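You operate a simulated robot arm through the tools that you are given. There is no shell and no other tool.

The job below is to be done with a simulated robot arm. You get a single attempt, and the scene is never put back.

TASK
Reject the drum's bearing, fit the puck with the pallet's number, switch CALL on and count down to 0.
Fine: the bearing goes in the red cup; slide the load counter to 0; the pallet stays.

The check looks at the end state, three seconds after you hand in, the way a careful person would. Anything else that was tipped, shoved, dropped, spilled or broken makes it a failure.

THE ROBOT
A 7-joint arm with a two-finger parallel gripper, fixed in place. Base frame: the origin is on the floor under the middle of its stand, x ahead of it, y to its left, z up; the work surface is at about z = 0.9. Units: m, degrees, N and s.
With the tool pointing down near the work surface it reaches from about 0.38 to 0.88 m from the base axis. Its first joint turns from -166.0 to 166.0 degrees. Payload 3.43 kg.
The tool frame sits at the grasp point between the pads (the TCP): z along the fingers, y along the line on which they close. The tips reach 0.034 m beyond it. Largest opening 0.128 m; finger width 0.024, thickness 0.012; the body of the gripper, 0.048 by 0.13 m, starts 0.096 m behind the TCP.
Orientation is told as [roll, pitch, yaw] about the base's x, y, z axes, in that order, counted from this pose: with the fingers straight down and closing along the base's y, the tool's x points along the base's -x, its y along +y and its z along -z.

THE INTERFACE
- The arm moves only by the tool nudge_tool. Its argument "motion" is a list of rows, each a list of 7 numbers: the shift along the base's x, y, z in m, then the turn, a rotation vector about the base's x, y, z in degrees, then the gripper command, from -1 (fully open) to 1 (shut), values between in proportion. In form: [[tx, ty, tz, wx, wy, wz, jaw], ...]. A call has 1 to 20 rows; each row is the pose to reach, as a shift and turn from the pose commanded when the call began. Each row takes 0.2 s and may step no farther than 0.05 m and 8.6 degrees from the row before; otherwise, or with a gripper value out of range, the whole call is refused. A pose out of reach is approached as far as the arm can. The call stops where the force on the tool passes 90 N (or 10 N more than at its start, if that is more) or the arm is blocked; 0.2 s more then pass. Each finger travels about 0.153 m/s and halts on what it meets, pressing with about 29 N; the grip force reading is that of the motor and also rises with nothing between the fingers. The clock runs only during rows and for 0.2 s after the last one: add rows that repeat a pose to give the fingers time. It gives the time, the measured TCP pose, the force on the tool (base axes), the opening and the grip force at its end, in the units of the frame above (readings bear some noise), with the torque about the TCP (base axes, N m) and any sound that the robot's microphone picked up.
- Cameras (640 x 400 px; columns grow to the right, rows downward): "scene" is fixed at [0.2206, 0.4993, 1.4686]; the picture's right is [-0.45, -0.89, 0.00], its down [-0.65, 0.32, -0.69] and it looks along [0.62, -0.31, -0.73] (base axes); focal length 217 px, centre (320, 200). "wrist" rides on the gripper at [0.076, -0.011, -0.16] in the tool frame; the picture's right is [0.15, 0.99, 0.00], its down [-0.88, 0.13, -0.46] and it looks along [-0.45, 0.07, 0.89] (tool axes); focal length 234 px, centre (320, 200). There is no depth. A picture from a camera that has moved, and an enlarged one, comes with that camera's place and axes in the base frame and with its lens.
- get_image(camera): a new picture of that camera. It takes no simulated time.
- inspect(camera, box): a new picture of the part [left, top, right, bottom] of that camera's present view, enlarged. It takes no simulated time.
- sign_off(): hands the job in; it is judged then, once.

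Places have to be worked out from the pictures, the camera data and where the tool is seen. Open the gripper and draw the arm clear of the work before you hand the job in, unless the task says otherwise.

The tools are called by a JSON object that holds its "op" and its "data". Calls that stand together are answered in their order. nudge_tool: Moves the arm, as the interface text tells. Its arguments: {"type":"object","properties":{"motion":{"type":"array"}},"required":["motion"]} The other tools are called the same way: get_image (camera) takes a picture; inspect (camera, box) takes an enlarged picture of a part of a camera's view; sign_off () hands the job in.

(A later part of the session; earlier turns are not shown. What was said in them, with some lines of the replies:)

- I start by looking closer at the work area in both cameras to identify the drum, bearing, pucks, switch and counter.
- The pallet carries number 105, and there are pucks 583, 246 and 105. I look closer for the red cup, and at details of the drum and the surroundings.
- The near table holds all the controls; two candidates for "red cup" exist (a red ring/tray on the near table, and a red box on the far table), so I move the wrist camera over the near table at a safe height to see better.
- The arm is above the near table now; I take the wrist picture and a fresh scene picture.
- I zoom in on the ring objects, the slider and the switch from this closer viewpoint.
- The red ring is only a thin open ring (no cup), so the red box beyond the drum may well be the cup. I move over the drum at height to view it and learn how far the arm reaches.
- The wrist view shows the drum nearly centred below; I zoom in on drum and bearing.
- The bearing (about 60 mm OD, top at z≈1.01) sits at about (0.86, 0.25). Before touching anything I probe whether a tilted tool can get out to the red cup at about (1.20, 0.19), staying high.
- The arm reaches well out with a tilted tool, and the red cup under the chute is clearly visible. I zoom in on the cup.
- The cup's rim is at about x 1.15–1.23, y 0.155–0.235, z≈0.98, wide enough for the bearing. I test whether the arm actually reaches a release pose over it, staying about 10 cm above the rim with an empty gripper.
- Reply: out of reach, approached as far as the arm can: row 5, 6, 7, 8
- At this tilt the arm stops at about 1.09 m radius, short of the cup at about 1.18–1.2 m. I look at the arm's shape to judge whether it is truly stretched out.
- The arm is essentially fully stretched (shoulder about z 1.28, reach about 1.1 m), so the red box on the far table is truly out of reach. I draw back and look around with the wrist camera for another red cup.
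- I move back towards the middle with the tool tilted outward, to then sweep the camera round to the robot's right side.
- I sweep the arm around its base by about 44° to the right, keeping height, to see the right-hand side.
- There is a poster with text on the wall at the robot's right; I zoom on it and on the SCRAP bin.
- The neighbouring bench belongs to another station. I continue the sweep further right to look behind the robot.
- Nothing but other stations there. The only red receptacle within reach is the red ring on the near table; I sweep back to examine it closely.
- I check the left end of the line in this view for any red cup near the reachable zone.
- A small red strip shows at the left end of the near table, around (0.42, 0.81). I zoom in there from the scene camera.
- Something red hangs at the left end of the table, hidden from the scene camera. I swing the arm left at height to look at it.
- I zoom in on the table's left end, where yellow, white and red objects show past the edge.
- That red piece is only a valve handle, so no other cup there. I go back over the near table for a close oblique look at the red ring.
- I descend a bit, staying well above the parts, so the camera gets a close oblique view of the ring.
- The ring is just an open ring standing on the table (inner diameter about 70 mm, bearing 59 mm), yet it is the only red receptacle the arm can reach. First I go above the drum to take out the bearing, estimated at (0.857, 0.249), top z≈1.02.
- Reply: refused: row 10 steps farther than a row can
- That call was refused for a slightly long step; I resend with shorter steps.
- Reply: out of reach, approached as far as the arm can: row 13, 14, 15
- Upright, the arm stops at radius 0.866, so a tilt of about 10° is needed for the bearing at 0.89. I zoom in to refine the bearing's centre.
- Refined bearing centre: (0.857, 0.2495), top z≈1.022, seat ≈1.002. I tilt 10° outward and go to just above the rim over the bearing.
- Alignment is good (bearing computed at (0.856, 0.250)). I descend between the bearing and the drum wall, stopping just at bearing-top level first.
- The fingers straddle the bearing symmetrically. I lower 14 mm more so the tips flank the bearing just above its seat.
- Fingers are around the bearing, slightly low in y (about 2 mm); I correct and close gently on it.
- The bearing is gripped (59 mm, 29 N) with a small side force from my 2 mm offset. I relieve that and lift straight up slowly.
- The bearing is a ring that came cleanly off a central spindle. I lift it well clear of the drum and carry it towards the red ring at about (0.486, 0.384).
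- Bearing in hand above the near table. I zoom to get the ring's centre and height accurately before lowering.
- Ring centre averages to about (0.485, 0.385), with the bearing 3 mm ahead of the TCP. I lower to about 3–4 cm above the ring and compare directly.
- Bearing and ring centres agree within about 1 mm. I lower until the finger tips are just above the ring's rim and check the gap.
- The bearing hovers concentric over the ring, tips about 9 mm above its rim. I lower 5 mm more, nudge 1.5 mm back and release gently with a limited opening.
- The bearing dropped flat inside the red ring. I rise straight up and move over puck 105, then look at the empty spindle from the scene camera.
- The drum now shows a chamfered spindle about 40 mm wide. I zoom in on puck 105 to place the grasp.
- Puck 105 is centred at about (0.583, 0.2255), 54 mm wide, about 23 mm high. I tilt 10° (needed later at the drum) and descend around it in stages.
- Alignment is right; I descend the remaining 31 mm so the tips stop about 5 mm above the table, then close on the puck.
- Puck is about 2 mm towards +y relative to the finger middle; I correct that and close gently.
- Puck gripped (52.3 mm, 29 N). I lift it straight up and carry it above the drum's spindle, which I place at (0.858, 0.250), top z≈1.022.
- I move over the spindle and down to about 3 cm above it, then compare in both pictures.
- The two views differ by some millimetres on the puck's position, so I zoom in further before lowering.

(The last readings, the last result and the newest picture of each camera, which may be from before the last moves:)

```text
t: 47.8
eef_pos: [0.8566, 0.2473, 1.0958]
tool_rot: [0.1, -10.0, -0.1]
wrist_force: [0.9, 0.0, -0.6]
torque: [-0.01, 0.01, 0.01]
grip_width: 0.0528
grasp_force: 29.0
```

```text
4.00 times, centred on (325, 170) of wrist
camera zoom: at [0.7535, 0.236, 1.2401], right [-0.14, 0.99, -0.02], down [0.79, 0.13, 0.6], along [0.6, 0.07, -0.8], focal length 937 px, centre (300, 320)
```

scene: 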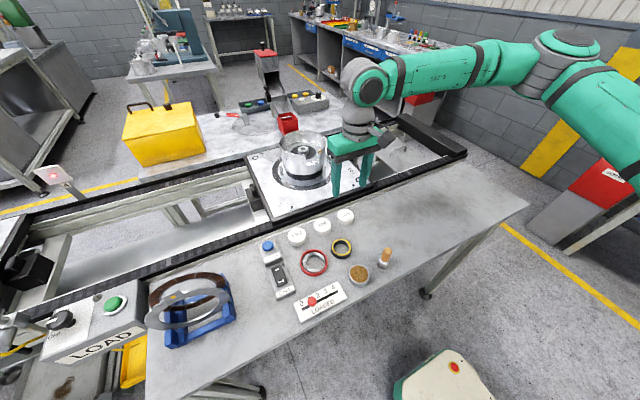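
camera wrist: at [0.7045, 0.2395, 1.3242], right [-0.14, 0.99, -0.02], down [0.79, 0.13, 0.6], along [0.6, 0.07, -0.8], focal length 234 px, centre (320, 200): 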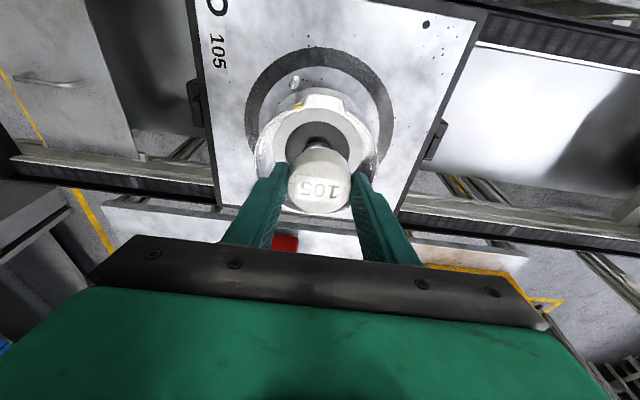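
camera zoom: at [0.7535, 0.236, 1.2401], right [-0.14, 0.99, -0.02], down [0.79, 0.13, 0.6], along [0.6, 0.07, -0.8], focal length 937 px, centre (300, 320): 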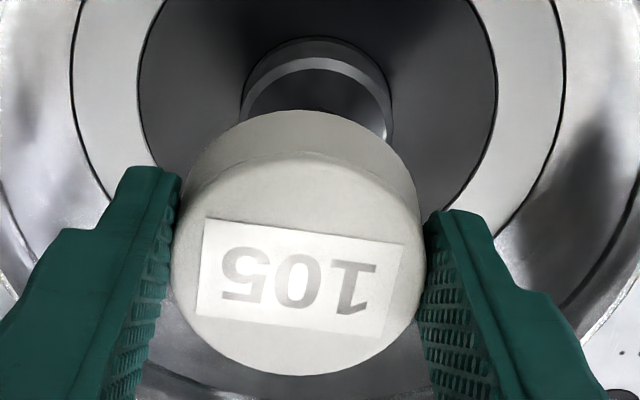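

Relative to the spindle the puck sits about 2 mm too far in x and 3 mm short in y. I correct this and lower until it is just above the spindle's top.

{"op": "nudge_tool", "data": {"motion": [[-0.002, 0.003, 0, 0, 0, 0, 0.5], [-0.002, 0.003, -0.012, 0, 0, 0, 0.5], [-0.002, 0.003, -0.025, 0, 0, 0, 0.5], [-0.002, 0.003, -0.025, 0, 0, 0, 0.5]]}}

{"op": "inspect", "data": {"camera": "scene", "box": [283, 125, 327, 169]}}

{"op": "inspect", "data": {"camera": "wrist", "box": [240, 100, 400, 240]}}

```text
t: 48.8
eef_pos: [0.8542, 0.2514, 1.0703]
tool_rot: [0.1, -10.0, -0.1]
wrist_force: [0.2, -0.5, 0.0]
torque: [-0.01, -0.01, -0.04]
grip_width: 0.0527
grasp_force: 29.1
```

```text
9.09 times, centred on (305, 147) of scene
camera zoom: at [0.2206, 0.4993, 1.4686], right [-0.45, -0.89, 0.0], down [-0.65, 0.32, -0.69], along [0.62, -0.31, -0.73], focal length 1975 px, centre (456, 682)
```

zoom: 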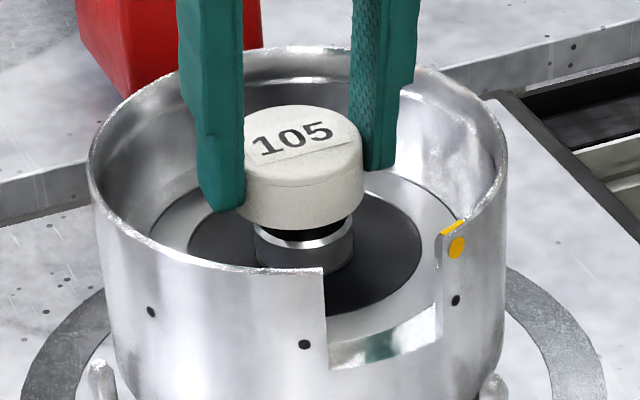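

```text
2.86 times, centred on (320, 170) of wrist
camera zoom: at [0.7514, 0.2397, 1.2145], right [-0.14, 0.99, -0.02], down [0.79, 0.13, 0.6], along [0.6, 0.07, -0.8], focal length 669 px, centre (320, 286)
```

zoom: 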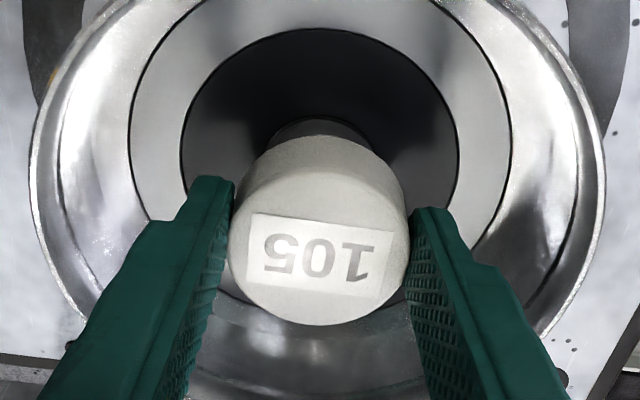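

The puck is within 1–2 mm of the spindle axis. I fine-correct and lower in small steps watching the force for contact.

{"op": "nudge_tool", "data": {"motion": [[-0.001, -0.0013, 0, 0, 0, 0, 0.5], [-0.001, -0.0013, -0.004, 0, 0, 0, 0.5], [-0.001, -0.0013, -0.008, 0, 0, 0, 0.5], [-0.001, -0.0013, -0.011, 0, 0, 0, 0.5]]}}

```text
t: 49.8
eef_pos: [0.8528, 0.2487, 1.0604]
tool_rot: [0.1, -9.9, -0.1]
wrist_force: [0.5, 0.8, -0.5]
torque: [0.04, 0.0, -0.03]
grip_width: 0.0527
grasp_force: 28.8
```

No contact yet at the level of the spindle top; I go down 5 mm more.

{"op": "nudge_tool", "data": {"motion": [[0, 0, -0.0025, 0, 0, 0, 0.5], [0, 0, -0.005, 0, 0, 0, 0.5], [0, 0, -0.005, 0, 0, 0, 0.5]]}}

{"op": "inspect", "data": {"camera": "scene", "box": [283, 125, 327, 169]}}

{"op": "inspect", "data": {"camera": "wrist", "box": [240, 100, 400, 240]}}

```text
t: 50.6
eef_pos: [0.8523, 0.25, 1.0544]
tool_rot: [0.1, -9.9, -0.1]
wrist_force: [-1.2, 0.0, -0.2]
torque: [0.0, 0.02, -0.02]
grip_width: 0.0528
grasp_force: 29.0
```

```text
9.09 times, centred on (305, 147) of scene
camera zoom: at [0.2206, 0.4993, 1.4686], right [-0.45, -0.89, 0.0], down [-0.65, 0.32, -0.69], along [0.62, -0.31, -0.73], focal length 1975 px, centre (456, 682)
```

zoom: 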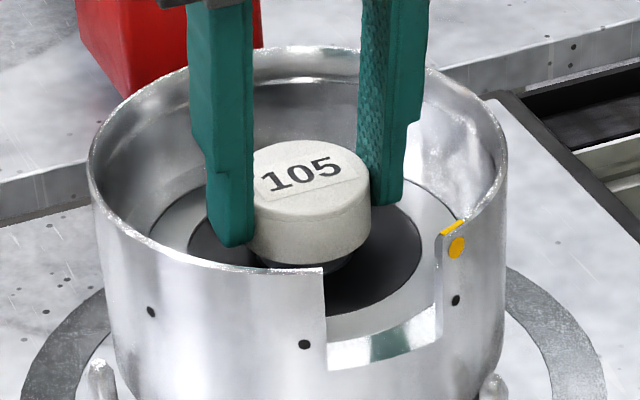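

```text
2.86 times, centred on (320, 170) of wrist
camera zoom: at [0.7496, 0.2379, 1.199], right [-0.14, 0.99, -0.02], down [0.79, 0.13, 0.6], along [0.6, 0.07, -0.8], focal length 669 px, centre (320, 286)
```

zoom: 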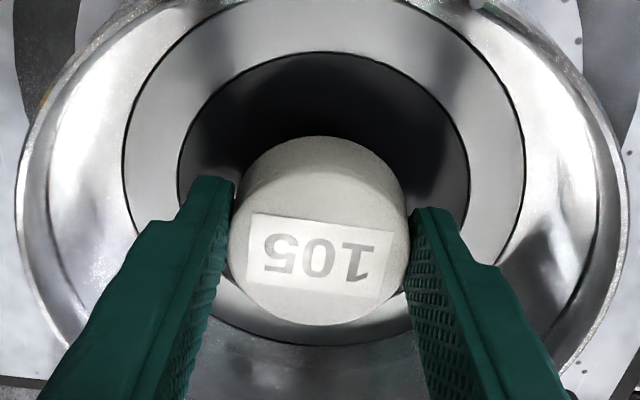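

Still no force and the puck is already below the spindle's top level, so it seems hollow and sliding over it. I continue down in small steps.

{"op": "nudge_tool", "data": {"motion": [[0, 0, -0.003, 0, 0, 0, 0.5], [0, 0, -0.006, 0, 0, 0, 0.5], [0, 0, -0.008, 0, 0, 0, 0.5]]}}

```text
t: 51.4
eef_pos: [0.8527, 0.2486, 1.0459]
tool_rot: [0.0, -10.1, -0.1]
wrist_force: [0.4, -0.4, -0.5]
torque: [0.0, -0.04, 0.03]
grip_width: 0.0527
grasp_force: 28.7
```

No contact at z 1.046; a few millimetres more should seat it.

{"op": "nudge_tool", "data": {"motion": [[0, 0, -0.0015, 0, 0, 0, 0.5], [0, 0, -0.003, 0, 0, 0, 0.5], [0, 0, -0.004, 0, 0, 0, 0.5]]}}

{"op": "inspect", "data": {"camera": "scene", "box": [283, 125, 327, 169]}}

{"op": "inspect", "data": {"camera": "wrist", "box": [240, 100, 400, 240]}}

```text
t: 52.2
eef_pos: [0.8511, 0.2495, 1.0445]
tool_rot: [0.2, -10.1, -0.1]
wrist_force: [-2.7, 0.3, 14.7]
torque: [-0.19, 0.18, -0.05]
grip_width: 0.0527
grasp_force: 28.7
```

```text
9.09 times, centred on (305, 147) of scene
camera zoom: at [0.2206, 0.4993, 1.4686], right [-0.45, -0.89, 0.0], down [-0.65, 0.32, -0.69], along [0.62, -0.31, -0.73], focal length 1975 px, centre (456, 682)
```

zoom: 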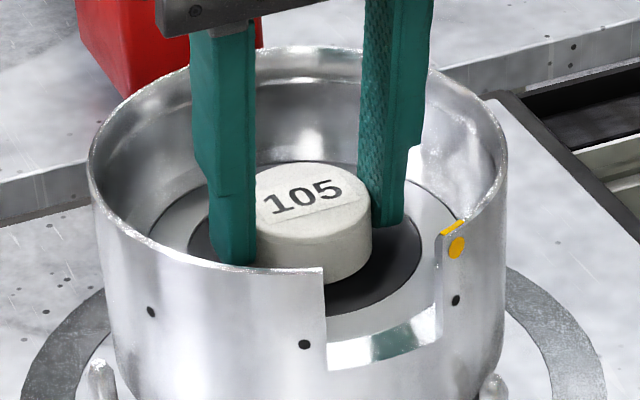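

```text
2.86 times, centred on (320, 170) of wrist
camera zoom: at [0.7486, 0.238, 1.1889], right [-0.14, 0.99, -0.02], down [0.79, 0.13, 0.6], along [0.6, 0.07, -0.8], focal length 669 px, centre (320, 286)
```

zoom: 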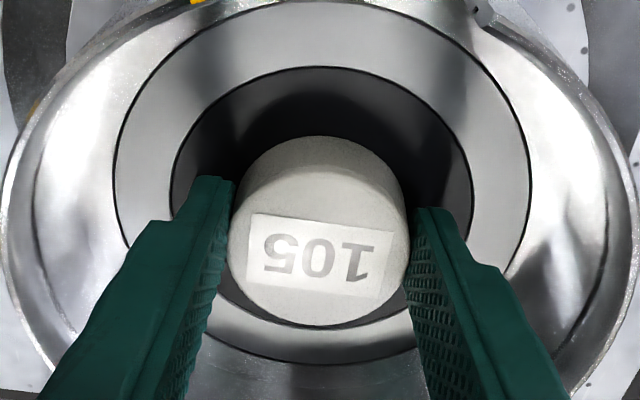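

A contact force of 15 N shows the puck has bottomed on the hub face over the spindle. I relieve the pressure and open the fingers.

{"op": "nudge_tool", "data": {"motion": [[0, 0, 0.0015, 0, 0, 0, 0.5], [0, 0, 0.0015, 0, 0, 0, 0.15], [0, 0, 0.0015, 0, 0, 0, 0.0], [0, 0, 0.0015, 0, 0, 0, -0.2], [0, 0, 0.0015, 0, 0, 0, -0.4], [0, 0, 0.0015, 0, 0, 0, -0.4]]}}

{"op": "inspect", "data": {"camera": "scene", "box": [283, 125, 327, 169]}}

{"op": "inspect", "data": {"camera": "wrist", "box": [240, 100, 400, 240]}}

```text
t: 53.6
eef_pos: [0.8507, 0.2501, 1.0441]
tool_rot: [0.2, -10.1, -0.2]
wrist_force: [0.5, -0.1, -0.5]
torque: [0.0, -0.04, 0.01]
grip_width: 0.0894
grasp_force: 0.0
```

```text
9.09 times, centred on (305, 147) of scene
camera zoom: at [0.2206, 0.4993, 1.4686], right [-0.45, -0.89, 0.0], down [-0.65, 0.32, -0.69], along [0.62, -0.31, -0.73], focal length 1975 px, centre (456, 682)
```

zoom: 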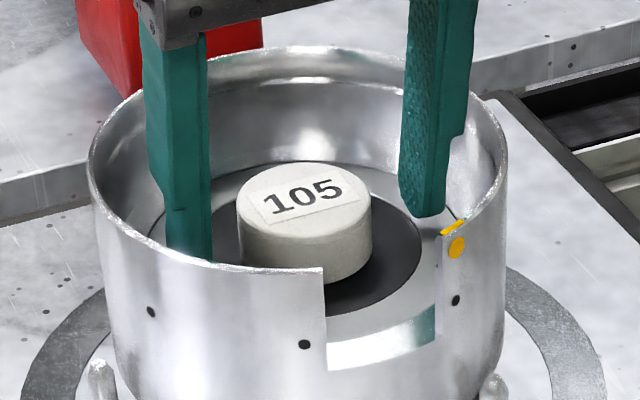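

```text
2.86 times, centred on (320, 170) of wrist
camera zoom: at [0.7488, 0.238, 1.1886], right [-0.14, 0.99, -0.02], down [0.79, 0.13, 0.6], along [0.6, 0.07, -0.8], focal length 669 px, centre (320, 286)
```

zoom: 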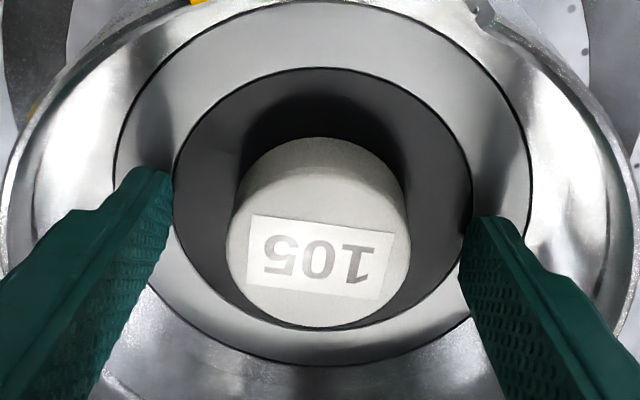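

Puck 105 now sits flat over the spindle. I withdraw straight up and travel to above the CALL switch.

{"op": "nudge_tool", "data": {"motion": [[0, 0, 0.015, 0, 0, 0, -0.4], [0, 0, 0.05, 0, 0, 0, -0.4], [0, 0, 0.09, 0, 0, 0, -0.4], [0, 0, 0.13, 0, 0, 0, -0.2], [-0.02, 0.01, 0.16, 0, 3, 0, 0.2], [-0.055, 0.03, 0.17, 0, 6, 0, 0.6], [-0.09, 0.055, 0.17, 0, 10, 0, 0.9], [-0.125, 0.08, 0.17, 0, 10, 0, 1], [-0.16, 0.105, 0.16, 0, 10, 0, 1], [-0.195, 0.13, 0.15, 0, 10, 0, 1], [-0.23, 0.155, 0.14, 0, 10, 0, 1], [-0.265, 0.18, 0.13, 0, 10, 0, 1], [-0.3, 0.205, 0.12, 0, 10, 0, 1], [-0.335, 0.23, 0.11, 0, 10, 0, 1], [-0.36, 0.236, 0.1, 0, 10, 0, 1], [-0.37, 0.236, 0.09, 0, 10, 0, 1], [-0.37, 0.236, 0.09, 0, 10, 0, 1]]}}

{"op": "get_image", "data": {"camera": "wrist"}}

{"op": "get_image", "data": {"camera": "scene"}}

```text
t: 57.2
eef_pos: [0.4846, 0.4841, 1.1323]
tool_rot: [0.1, 0.0, -0.2]
wrist_force: [0.1, 0.6, 0.2]
torque: [-0.02, 0.03, -0.03]
grip_width: 0.0
grasp_force: 29.1
```

```text
taken
camera wrist: at [0.4072, 0.4727, 1.2924], right [-0.15, 0.99, 0.0], down [0.88, 0.13, 0.46], along [0.45, 0.07, -0.89], focal length 234 px, centre (320, 200)
```

wrist: 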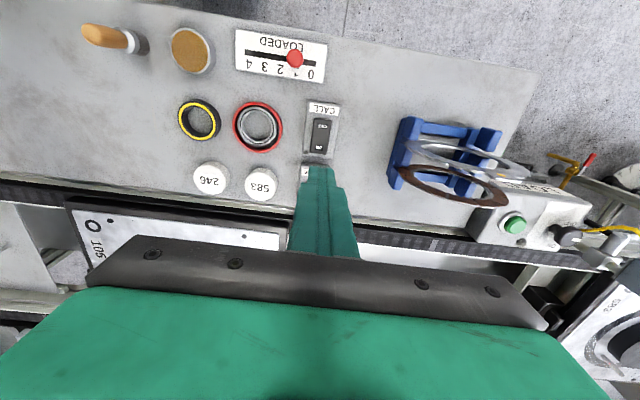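

```text
taken
```

scene: 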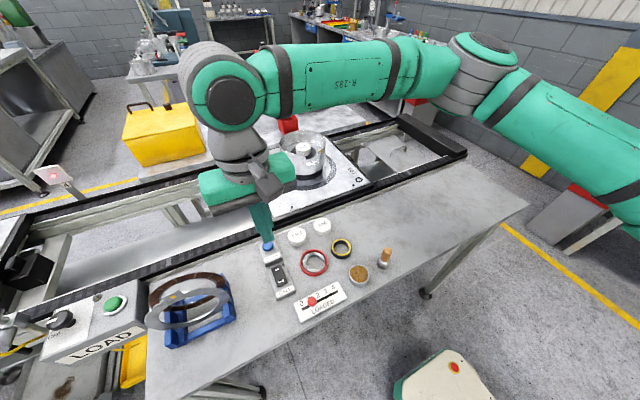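

The closed gripper is above the CALL switch; I zoom in on its rocker from both cameras.

{"op": "inspect", "data": {"camera": "wrist", "box": [280, 85, 360, 185]}}

{"op": "inspect", "data": {"camera": "scene", "box": [250, 230, 310, 305]}}

{"op": "inspect", "data": {"camera": "wrist", "box": [220, 15, 340, 95]}}

```text
4.00 times, centred on (320, 135) of wrist
camera zoom: at [0.4072, 0.4727, 1.2924], right [-0.15, 0.99, 0.0], down [0.88, 0.13, 0.46], along [0.45, 0.07, -0.89], focal length 937 px, centre (320, 460)
```

zoom: 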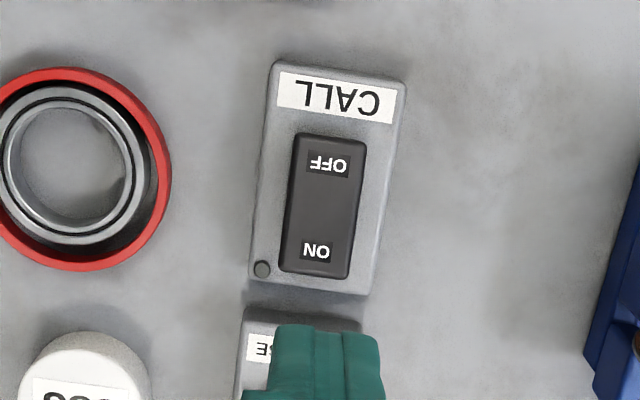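

```text
5.33 times, centred on (280, 268) of scene
camera zoom: at [0.2206, 0.4993, 1.4686], right [-0.45, -0.89, 0.0], down [-0.65, 0.32, -0.69], along [0.62, -0.31, -0.73], focal length 1159 px, centre (533, -160)
```

zoom: 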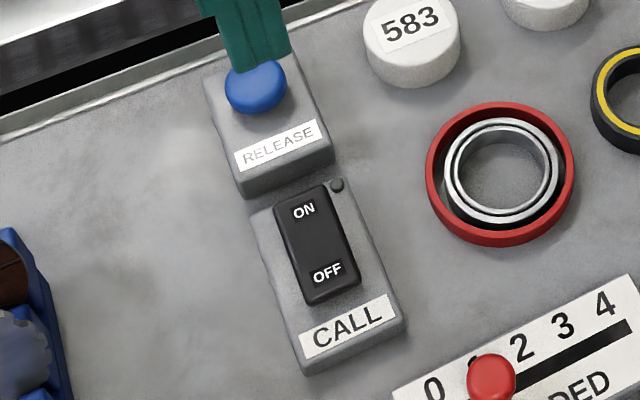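

```text
5.00 times, centred on (280, 55) of wrist
camera zoom: at [0.4072, 0.4727, 1.2924], right [-0.15, 0.99, 0.0], down [0.88, 0.13, 0.46], along [0.45, 0.07, -0.89], focal length 1171 px, centre (520, 925)
```

zoom: 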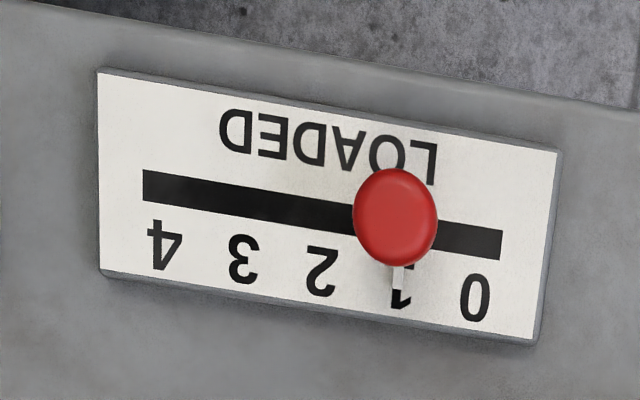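

I look closer at the rocker to judge which end is raised at present.

{"op": "inspect", "data": {"camera": "scene", "box": [262, 255, 302, 300]}}

{"op": "inspect", "data": {"camera": "wrist", "box": [300, 105, 345, 165]}}

```text
8.89 times, centred on (282, 278) of scene
camera zoom: at [0.2206, 0.4993, 1.4686], right [-0.45, -0.89, 0.0], down [-0.65, 0.32, -0.69], along [0.62, -0.31, -0.73], focal length 1931 px, centre (658, -489)
```

zoom: 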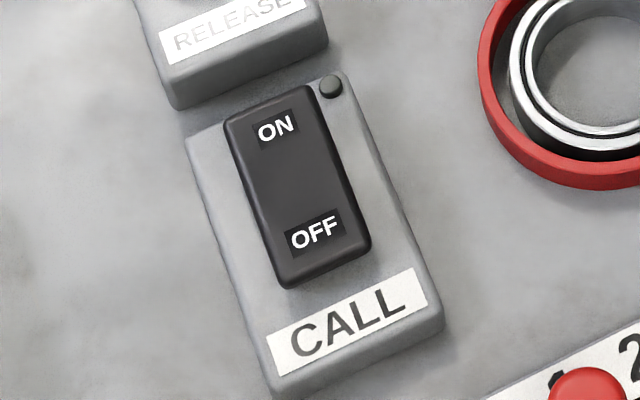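

```text
6.67 times, centred on (322, 135) of wrist
camera zoom: at [0.4072, 0.4727, 1.2924], right [-0.15, 0.99, 0.0], down [0.88, 0.13, 0.46], along [0.45, 0.07, -0.89], focal length 1561 px, centre (303, 633)
```

zoom: 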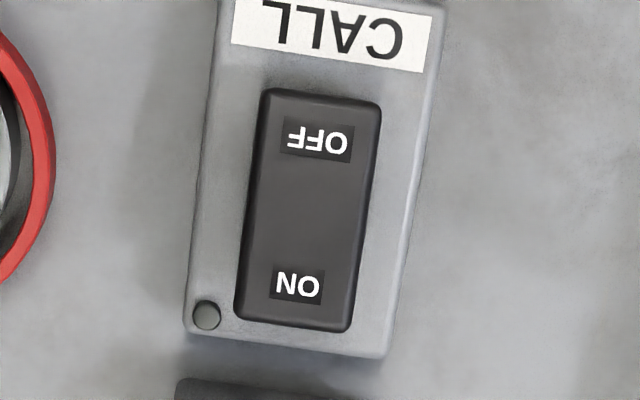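

Perspective widths show the ON end is raised, i.e. the switch is OFF. I tilt the closed fingers so their edge will press at the ON end (x≈0.503, y≈0.4855), and descend to just above it.

{"op": "nudge_tool", "data": {"motion": [[0.004, 0.0005, -0.04, 0, 5, 0, 1], [0.008, 0.001, -0.08, 0, 10, 0, 1], [0.0124, 0.0014, -0.12, 0, 10, 0, 1], [0.0124, 0.0014, -0.142, 0, 10, 0, 1], [0.0124, 0.0014, -0.142, 0, 10, 0, 1]]}}

{"op": "get_image", "data": {"camera": "wrist"}}

{"op": "inspect", "data": {"camera": "scene", "box": [250, 230, 310, 305]}}

```text
t: 58.4
eef_pos: [0.4966, 0.4861, 0.9912]
tool_rot: [0.0, 10.0, 0.0]
wrist_force: [0.3, -0.3, 0.1]
torque: [-0.03, -0.03, -0.06]
grip_width: 0.0
grasp_force: 29.0
```

```text
taken
camera wrist: at [0.4483, 0.475, 1.1623], right [-0.14, 0.99, 0.03], down [0.95, 0.13, 0.3], along [0.29, 0.07, -0.95], focal length 234 px, centre (320, 200)
```

wrist: 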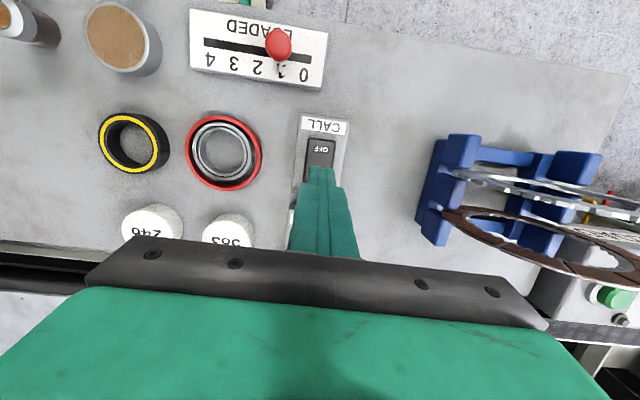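

```text
5.33 times, centred on (280, 268) of scene
camera zoom: at [0.2206, 0.4993, 1.4686], right [-0.45, -0.89, 0.0], down [-0.65, 0.32, -0.69], along [0.62, -0.31, -0.73], focal length 1159 px, centre (533, -160)
```

zoom: 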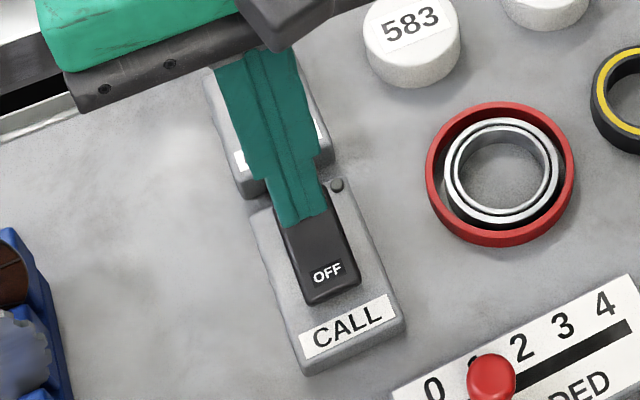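

The tip is over the ON half. I press down in small steps, reading the force.

{"op": "nudge_tool", "data": {"motion": [[0, 0, -0.005, 0, 0, 0, 1], [0, 0, -0.01, 0, 0, 0, 1], [0, 0, -0.014, 0, 0, 0, 1]]}}

```text
t: 59.2
eef_pos: [0.4953, 0.4864, 0.9775]
tool_rot: [0.1, 9.9, 0.0]
wrist_force: [0.2, 1.6, -0.6]
torque: [0.02, -0.01, -0.01]
grip_width: 0.0001
grasp_force: 28.9
```

No contact yet; I go down a few more millimetres.

{"op": "nudge_tool", "data": {"motion": [[0.001, -0.0005, -0.002, 0, 0, 0, 1], [0.001, -0.0005, -0.004, 0, 0, 0, 1], [0.001, -0.0005, -0.006, 0, 0, 0, 1]]}}

{"op": "inspect", "data": {"camera": "scene", "box": [250, 230, 310, 305]}}

```text
t: 60.0
eef_pos: [0.4966, 0.4849, 0.9724]
tool_rot: [0.0, 9.9, -0.1]
wrist_force: [0.6, 0.5, 2.4]
torque: [0.0, 0.0, -0.01]
grip_width: 0.0
grasp_force: 29.0
```

```text
5.33 times, centred on (280, 268) of scene
camera zoom: at [0.2206, 0.4993, 1.4686], right [-0.45, -0.89, 0.0], down [-0.65, 0.32, -0.69], along [0.62, -0.31, -0.73], focal length 1159 px, centre (533, -160)
```

zoom: 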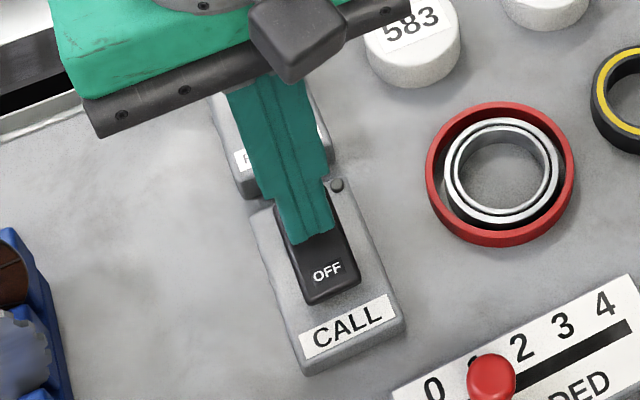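

First contact (2.4 N) at tip height ≈0.937. I press further in small steps.

{"op": "nudge_tool", "data": {"motion": [[0, 0, -0.002, 0, 0, 0, 1], [0, 0, -0.004, 0, 0, 0, 1]]}}

```text
t: 60.6
eef_pos: [0.495, 0.486, 0.9683]
tool_rot: [0.0, 10.0, 0.0]
wrist_force: [-0.4, -0.1, -0.7]
torque: [0.01, -0.01, 0.0]
grip_width: 0.0003
grasp_force: 29.1
heard: click
```

A click was heard and the force vanished: the rocker flipped. I lift off and look.

{"op": "nudge_tool", "data": {"motion": [[0, 0, 0.02, 0, 0, 0, 1], [0, 0, 0.06, 0, 0, 0, 1], [0, 0, 0.1, 0, -5, 0, 1], [0, 0, 0.13, 0, -10, 0, 1], [-0.02, 0, 0.15, 0, -10, 0, 1], [-0.03, 0, 0.16, 0, -10, 0, 1]]}}

{"op": "inspect", "data": {"camera": "scene", "box": [262, 235, 302, 300]}}

{"op": "get_image", "data": {"camera": "wrist"}}

{"op": "get_image", "data": {"camera": "scene"}}

```text
t: 62.0
eef_pos: [0.4664, 0.4863, 1.1274]
tool_rot: [0.2, 0.0, 0.0]
wrist_force: [0.9, 0.4, 0.6]
torque: [0.0, 0.02, -0.02]
grip_width: 0.0
grasp_force: 29.3
```

```text
6.15 times, centred on (282, 268) of scene
camera zoom: at [0.2206, 0.4993, 1.4686], right [-0.45, -0.89, 0.0], down [-0.65, 0.32, -0.69], along [0.62, -0.31, -0.73], focal length 1337 px, centre (554, -215)
```

zoom: 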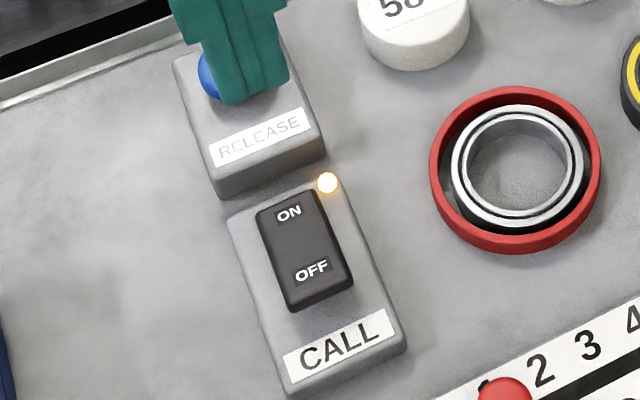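

```text
taken
camera wrist: at [0.3898, 0.4741, 1.2884], right [-0.15, 0.99, 0.0], down [0.88, 0.13, 0.46], along [0.45, 0.07, -0.89], focal length 234 px, centre (320, 200)
```

wrist: 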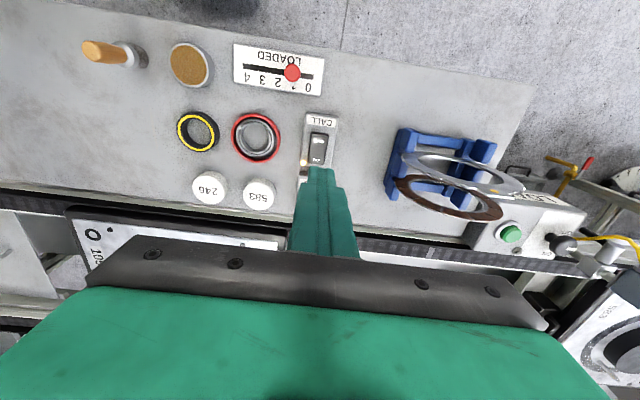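

```text
taken
```

scene: 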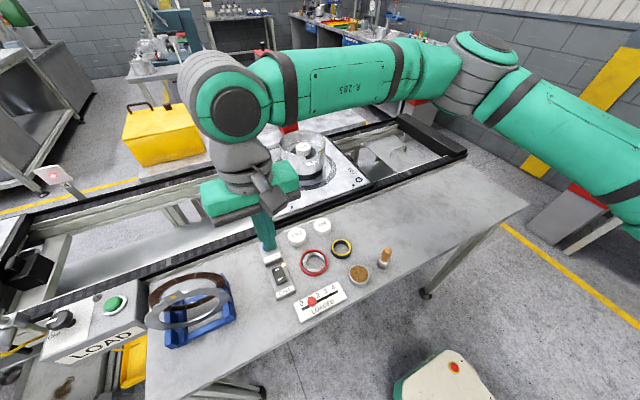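

CALL's lamp is lit. Next is the LOADED slider: knob at about (0.387, 0.437) on "1", with "0" at y≈0.459 (21.7 mm towards +y). I move above the knob with a modest opening.

{"op": "nudge_tool", "data": {"motion": [[-0.025, -0.015, -0.01, 0, 0, 0, 0.6], [-0.05, -0.03, -0.03, 0, 0, 0, 0.3], [-0.07, -0.042, -0.05, 0, 0, 0, 0.2], [-0.079, -0.049, -0.07, 0, 0, 0, 0.2], [-0.079, -0.049, -0.07, 0, 0, 0, 0.2]]}}

{"op": "get_image", "data": {"camera": "wrist"}}

{"op": "inspect", "data": {"camera": "wrist", "box": [230, 90, 410, 230]}}

{"op": "inspect", "data": {"camera": "scene", "box": [280, 265, 360, 330]}}

```text
t: 63.2
eef_pos: [0.3861, 0.4365, 1.0585]
tool_rot: [0.2, 0.0, 0.0]
wrist_force: [0.2, 0.1, 1.3]
torque: [0.01, -0.02, 0.03]
grip_width: 0.0512
grasp_force: 0.2
```

```text
taken
camera wrist: at [0.3093, 0.425, 1.2184], right [-0.15, 0.99, 0.0], down [0.88, 0.13, 0.46], along [0.45, 0.07, -0.89], focal length 234 px, centre (320, 200)
```

wrist: 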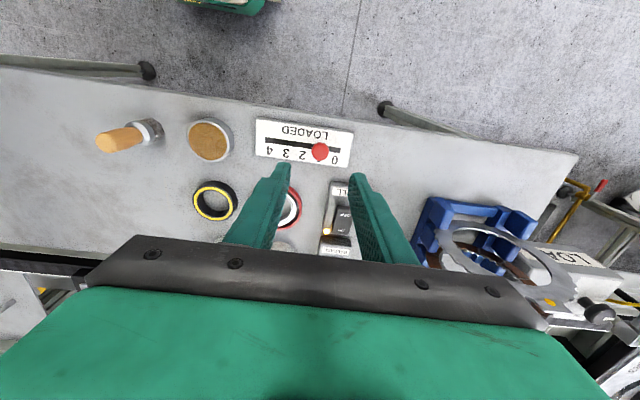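

```text
2.86 times, centred on (320, 160) of wrist
camera zoom: at [0.3093, 0.425, 1.2184], right [-0.15, 0.99, 0.0], down [0.88, 0.13, 0.46], along [0.45, 0.07, -0.89], focal length 669 px, centre (320, 314)
```

zoom: 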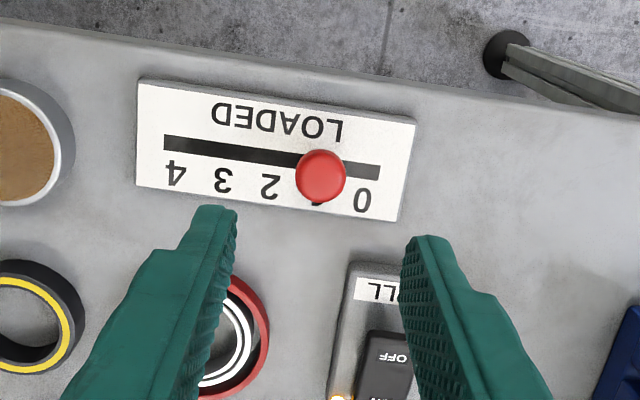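

```text
6.15 times, centred on (320, 298) of scene
camera zoom: at [0.2206, 0.4993, 1.4686], right [-0.45, -0.89, 0.0], down [-0.65, 0.32, -0.69], along [0.62, -0.31, -0.73], focal length 1337 px, centre (320, -400)
```

zoom: 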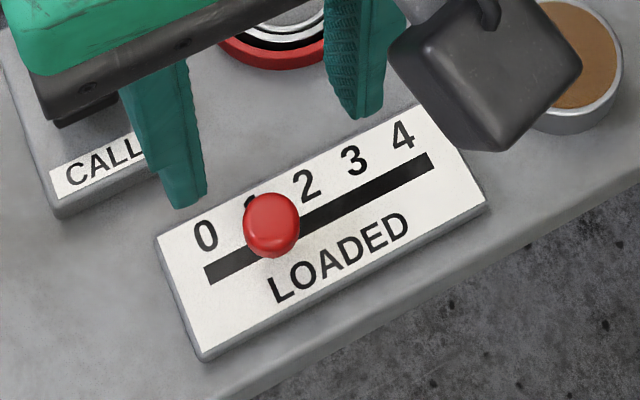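

Knob centre triangulates to (0.387, 0.437, 0.935), about 21 mm wide. I descend with the fingers on either side of it, tips staying above the panel.

{"op": "nudge_tool", "data": {"motion": [[0.001, 0.001, -0.04, 0, 0, 0, 0.2], [0.001, 0.001, -0.075, 0, 0, 0, 0.2], [0.001, 0.001, -0.095, 0, 0, 0, 0.2], [0.001, 0.001, -0.103, 0, 0, 0, 0.2], [0.001, 0.001, -0.103, 0, 0, 0, 0.2]]}}

{"op": "inspect", "data": {"camera": "wrist", "box": [240, 110, 400, 240]}}

{"op": "inspect", "data": {"camera": "scene", "box": [280, 265, 360, 330]}}

```text
t: 64.4
eef_pos: [0.3883, 0.4382, 0.9545]
tool_rot: [0.2, 0.0, -0.1]
wrist_force: [-0.6, 0.3, -0.5]
torque: [-0.02, 0.02, -0.01]
grip_width: 0.051
grasp_force: 0.0
```

```text
3.08 times, centred on (320, 175) of wrist
camera zoom: at [0.3116, 0.4269, 1.1142], right [-0.15, 0.99, 0.0], down [0.88, 0.13, 0.46], along [0.45, 0.07, -0.89], focal length 720 px, centre (320, 277)
```

zoom: 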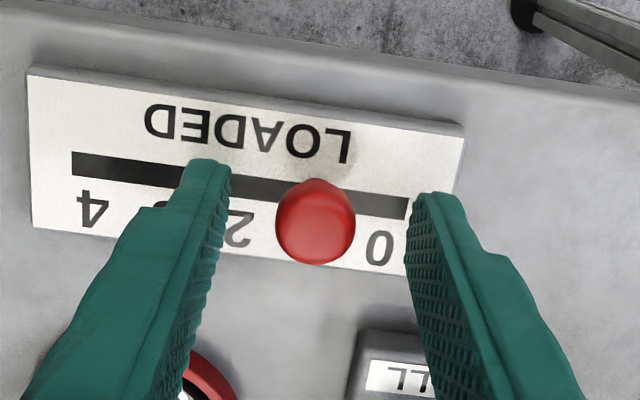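

```text
6.15 times, centred on (320, 298) of scene
camera zoom: at [0.2206, 0.4993, 1.4686], right [-0.45, -0.89, 0.0], down [-0.65, 0.32, -0.69], along [0.62, -0.31, -0.73], focal length 1337 px, centre (320, -400)
```

zoom: 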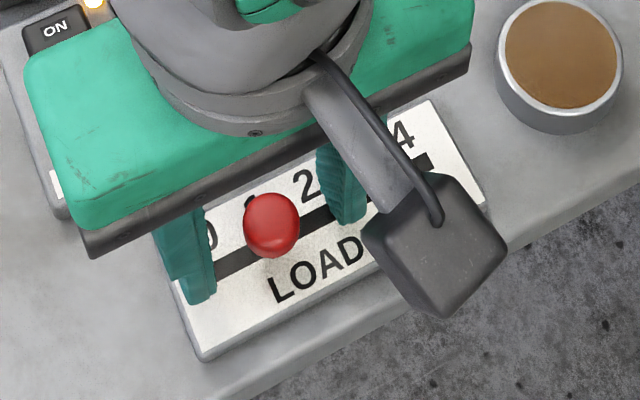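

The knob is centred between the fingers. I close on it gently.

{"op": "nudge_tool", "data": {"motion": [[0, 0, 0, 0, 0, 0, 0.4], [0, 0, 0, 0, 0, 0, 0.55], [0, 0, 0, 0, 0, 0, 0.65], [0, 0, 0, 0, 0, 0, 0.7], [0, 0, 0, 0, 0, 0, 0.7]]}}

{"op": "inspect", "data": {"camera": "wrist", "box": [240, 110, 400, 240]}}

```text
t: 65.6
eef_pos: [0.389, 0.4385, 0.9533]
tool_rot: [0.1, 0.0, -0.1]
wrist_force: [-0.3, -0.1, -0.2]
torque: [-0.03, 0.02, 0.02]
grip_width: 0.0209
grasp_force: 44.8
```

```text
3.08 times, centred on (320, 175) of wrist
camera zoom: at [0.3117, 0.4268, 1.1144], right [-0.15, 0.99, 0.0], down [0.88, 0.13, 0.46], along [0.45, 0.07, -0.89], focal length 720 px, centre (320, 277)
```

zoom: 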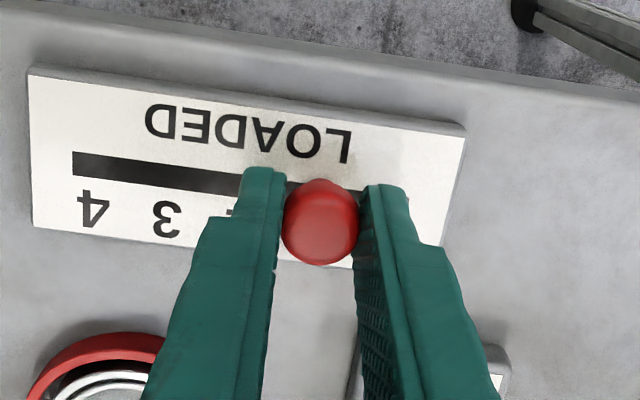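

The knob is held. I slide it +21.5 mm along y towards "0" in small steps.

{"op": "nudge_tool", "data": {"motion": [[0, 0.004, 0, 0, 0, 0, 0.7], [0, 0.008, 0, 0, 0, 0, 0.7], [0, 0.012, 0, 0, 0, 0, 0.7], [0, 0.016, 0, 0, 0, 0, 0.7], [0, 0.02, 0, 0, 0, 0, 0.7], [0, 0.0215, 0, 0, 0, 0, 0.7]]}}

{"op": "inspect", "data": {"camera": "wrist", "box": [240, 110, 400, 240]}}

{"op": "inspect", "data": {"camera": "scene", "box": [280, 265, 360, 330]}}

```text
t: 67.0
eef_pos: [0.389, 0.459, 0.9544]
tool_rot: [-0.1, -0.1, -0.1]
wrist_force: [6.4, -5.8, 0.7]
torque: [-0.13, 0.17, 0.0]
grip_width: 0.0207
grasp_force: 45.0
```

```text
3.08 times, centred on (320, 175) of wrist
camera zoom: at [0.3116, 0.4482, 1.1144], right [-0.14, 0.99, 0.0], down [0.88, 0.13, 0.46], along [0.45, 0.07, -0.89], focal length 720 px, centre (320, 277)
```

zoom: 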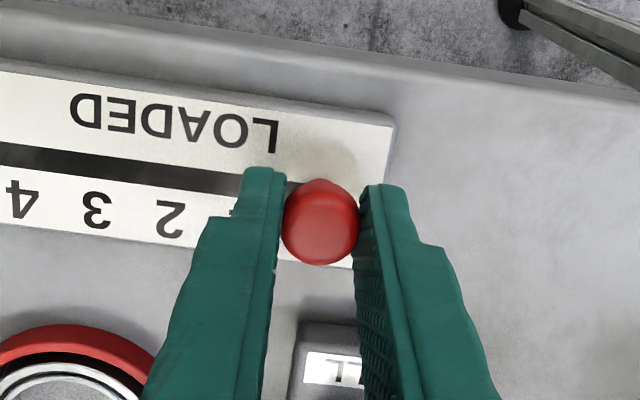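

```text
6.15 times, centred on (320, 298) of scene
camera zoom: at [0.2206, 0.4993, 1.4686], right [-0.45, -0.89, 0.0], down [-0.65, 0.32, -0.69], along [0.62, -0.31, -0.73], focal length 1337 px, centre (320, -400)
```

zoom: 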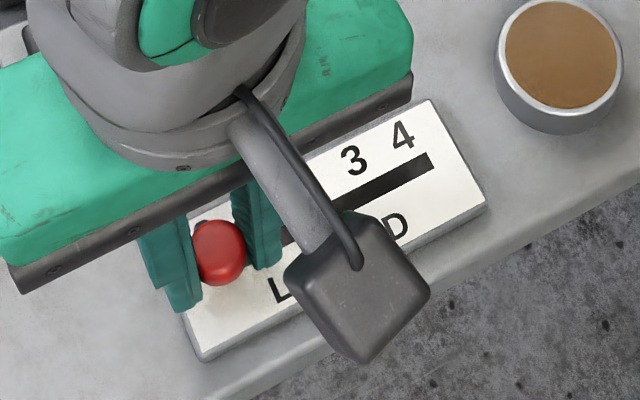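

Forces of about 6 N suggest the end stop or friction near "0". I open slightly, rise and look at the pointer.

{"op": "nudge_tool", "data": {"motion": [[0, 0, 0, 0, 0, 0, 0.5], [0, 0, 0, 0, 0, 0, 0.35], [0, 0, 0, 0, 0, 0, 0.3], [0, 0, 0.03, 0, 0, 0, 0.3], [0, 0, 0.07, 0, 0, 0, 0.3], [0, 0, 0.11, 0, 0, 0, 0.3], [0, 0, 0.15, 0, 0, 0, 0.3], [0.04, 0, 0.17, 0, 0, 0, 0.3], [0.08, 0, 0.18, 0, 0, 0, 0.3]]}}

{"op": "get_image", "data": {"camera": "wrist"}}

{"op": "inspect", "data": {"camera": "scene", "box": [280, 265, 360, 330]}}

{"op": "inspect", "data": {"camera": "wrist", "box": [230, 10, 350, 100]}}

```text
t: 69.0
eef_pos: [0.4687, 0.4607, 1.1354]
tool_rot: [0.0, 0.0, 0.0]
wrist_force: [0.2, -0.4, -0.4]
torque: [0.03, -0.02, 0.03]
grip_width: 0.0447
grasp_force: 0.0
```

```text
taken
camera wrist: at [0.3922, 0.4499, 1.2953], right [-0.15, 0.99, 0.0], down [0.88, 0.13, 0.46], along [0.45, 0.07, -0.89], focal length 234 px, centre (320, 200)
```

wrist: 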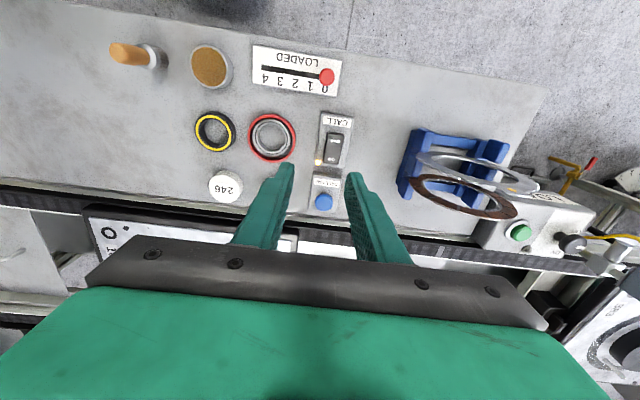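

```text
6.15 times, centred on (320, 298) of scene
camera zoom: at [0.2206, 0.4993, 1.4686], right [-0.45, -0.89, 0.0], down [-0.65, 0.32, -0.69], along [0.62, -0.31, -0.73], focal length 1337 px, centre (320, -400)
```

zoom: 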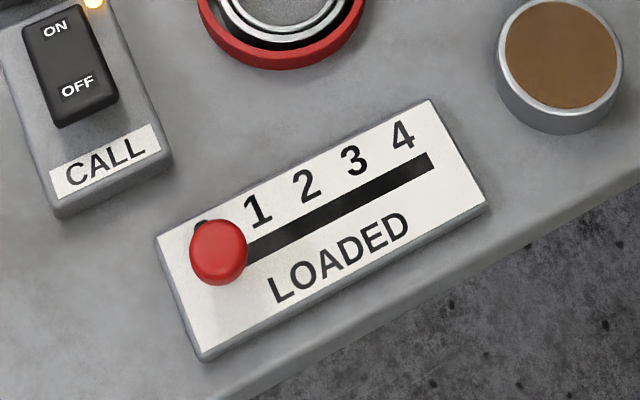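

```text
4.44 times, centred on (290, 55) of wrist
camera zoom: at [0.3922, 0.4499, 1.2953], right [-0.15, 0.99, 0.0], down [0.88, 0.13, 0.46], along [0.45, 0.07, -0.89], focal length 1041 px, centre (453, 844)
```

zoom: 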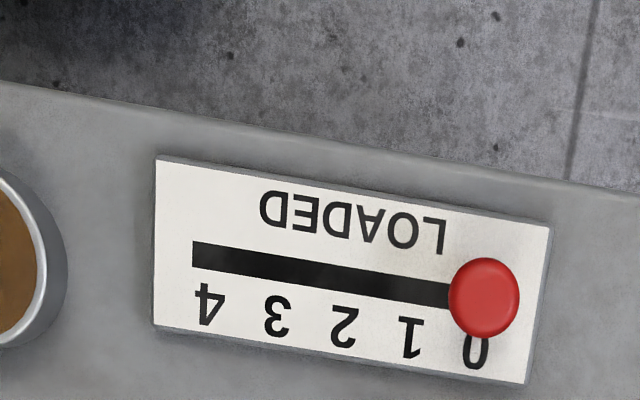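

The knob now covers "0". I zoom in to verify the pointer and check the overall state of the drum, ring and switch.

{"op": "inspect", "data": {"camera": "wrist", "box": [300, 55, 350, 105]}}

{"op": "inspect", "data": {"camera": "scene", "box": [240, 200, 420, 330]}}

{"op": "get_image", "data": {"camera": "scene"}}

```text
8.00 times, centred on (325, 80) of wrist
camera zoom: at [0.3922, 0.4499, 1.2953], right [-0.15, 0.99, 0.0], down [0.88, 0.13, 0.46], along [0.45, 0.07, -0.89], focal length 1873 px, centre (280, 1160)
```

zoom: 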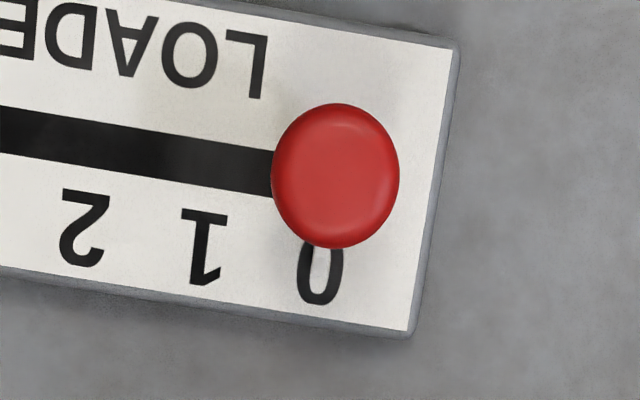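

```text
3.08 times, centred on (330, 265) of scene
camera zoom: at [0.2206, 0.4993, 1.4686], right [-0.45, -0.89, 0.0], down [-0.65, 0.32, -0.69], along [0.62, -0.31, -0.73], focal length 668 px, centre (289, 0)
```

zoom: 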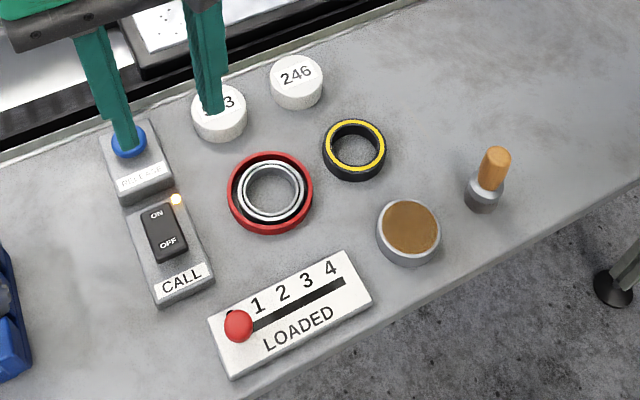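

```text
taken
```

scene: 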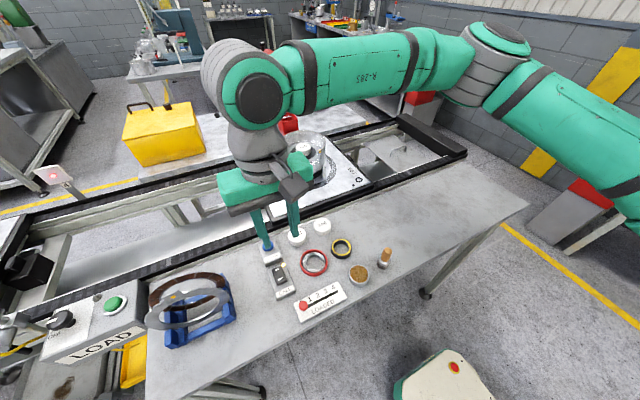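

Knob, lamp and bearing all look right. I open the gripper and draw the arm back up to roughly its starting pose, clear of the work.

{"op": "nudge_tool", "data": {"motion": [[0, 0, 0.04, 0, 0, 0, 0.3], [0, -0.02, 0.08, 0, 0, 0, 0], [0, -0.06, 0.11, 0, 0, 0, -0.5], [0, -0.1, 0.13, 0, 0, 0, -1], [0, -0.145, 0.14, 0, 0, 0, -1], [0, -0.19, 0.14, 0, 0, 0, -1], [0, -0.235, 0.14, 0, 0, 0, -1], [0, -0.28, 0.14, 0, 0, 0, -1], [-0.005, -0.325, 0.14, 0, 0, 0, -1], [-0.008, -0.36, 0.14, 0, 0, 0, -1], [-0.008, -0.36, 0.14, 0, 0, 0, -1]]}}

{"op": "get_image", "data": {"camera": "scene"}}

{"op": "inspect", "data": {"camera": "scene", "box": [230, 110, 390, 210]}}

{"op": "inspect", "data": {"camera": "scene", "box": [240, 200, 420, 330]}}

{"op": "get_image", "data": {"camera": "wrist"}}

```text
t: 71.4
eef_pos: [0.4593, 0.0991, 1.2759]
tool_rot: [0.0, 0.0, 0.0]
wrist_force: [1.1, -0.1, 0.0]
torque: [-0.02, 0.0, 0.0]
grip_width: 0.1279
grasp_force: 0.0
```

```text
taken
```

scene: 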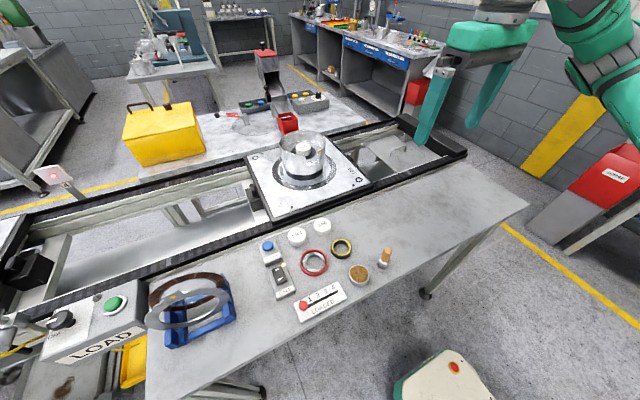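

```text
4.00 times, centred on (310, 160) of scene
camera zoom: at [0.2206, 0.4993, 1.4686], right [-0.45, -0.89, 0.0], down [-0.65, 0.32, -0.69], along [0.62, -0.31, -0.73], focal length 869 px, centre (360, 360)
```

zoom: 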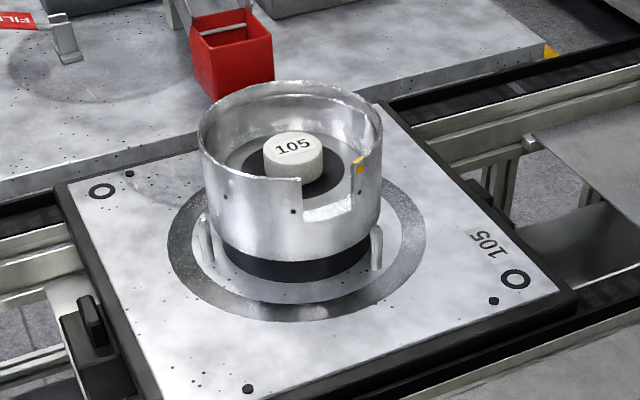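

```text
3.08 times, centred on (330, 265) of scene
camera zoom: at [0.2206, 0.4993, 1.4686], right [-0.45, -0.89, 0.0], down [-0.65, 0.32, -0.69], along [0.62, -0.31, -0.73], focal length 668 px, centre (289, 0)
```

zoom: 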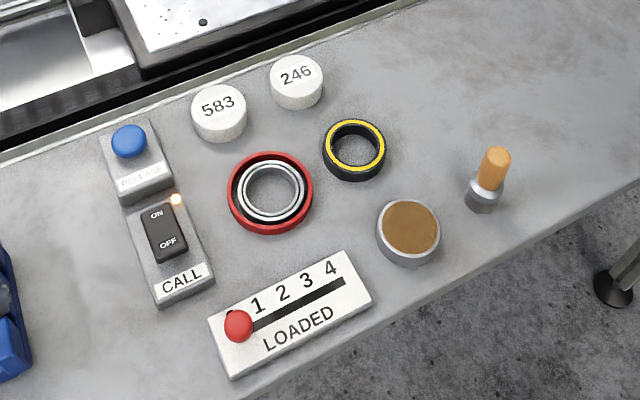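

```text
taken
camera wrist: at [0.384, 0.0886, 1.4363], right [-0.15, 0.99, 0.0], down [0.88, 0.13, 0.46], along [0.45, 0.07, -0.89], focal length 234 px, centre (320, 200)
```

wrist: 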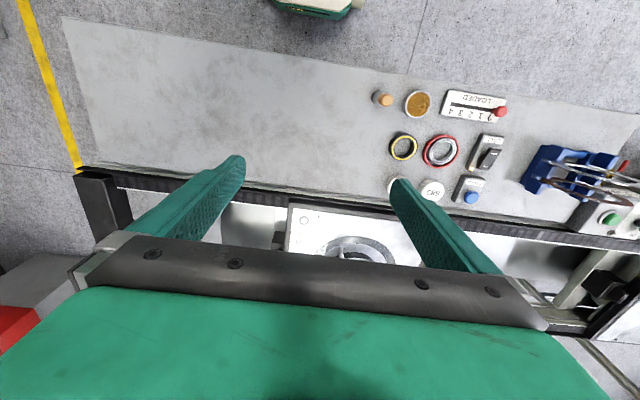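

Everything looks as asked. Puck 105 sits on the drum's spindle, and the bearing lies flat in the red ring, my reading of "red cup" because the far red box was out of reach. CALL's lamp is lit, LOADED is at 0, the pallet hasn't moved, and the arm is clear with the gripper open, so I hand in.

{"op": "sign_off", "data": {}}

```text
The job is handed in.
```

The job is handed in, but I had to guess what "the red cup" meant, and that guess could be wrong.

- **Bearing:** I took it off the drum's spindle and laid it flat inside the red ring on the near table. The red box under the chute on the far table looks more like a cup. It is about 1.2 m out, and with the tool tilted the arm stopped at about 1.09 m. I looked around most of the cell and saw no other red container within reach. If the far box was the intended cup, this part is not done.
- **Puck:** Number 105, matching the pallet, is fitted over the spindle where the bearing was. It went down until it pressed on the face below.
- **CALL:** I pressed the ON end of the switch; it clicked and its lamp is lit.
- **Load counter:** The LOADED slider went from 1 to 0, and the knob lines up with the 0 mark.
- **Pallet and surroundings:** I didn't touch the RELEASE button, and the pallet has not moved. I saw nothing else knocked or shifted in the last pictures.

The gripper is open and the arm is back near its starting pose, clear of the work.
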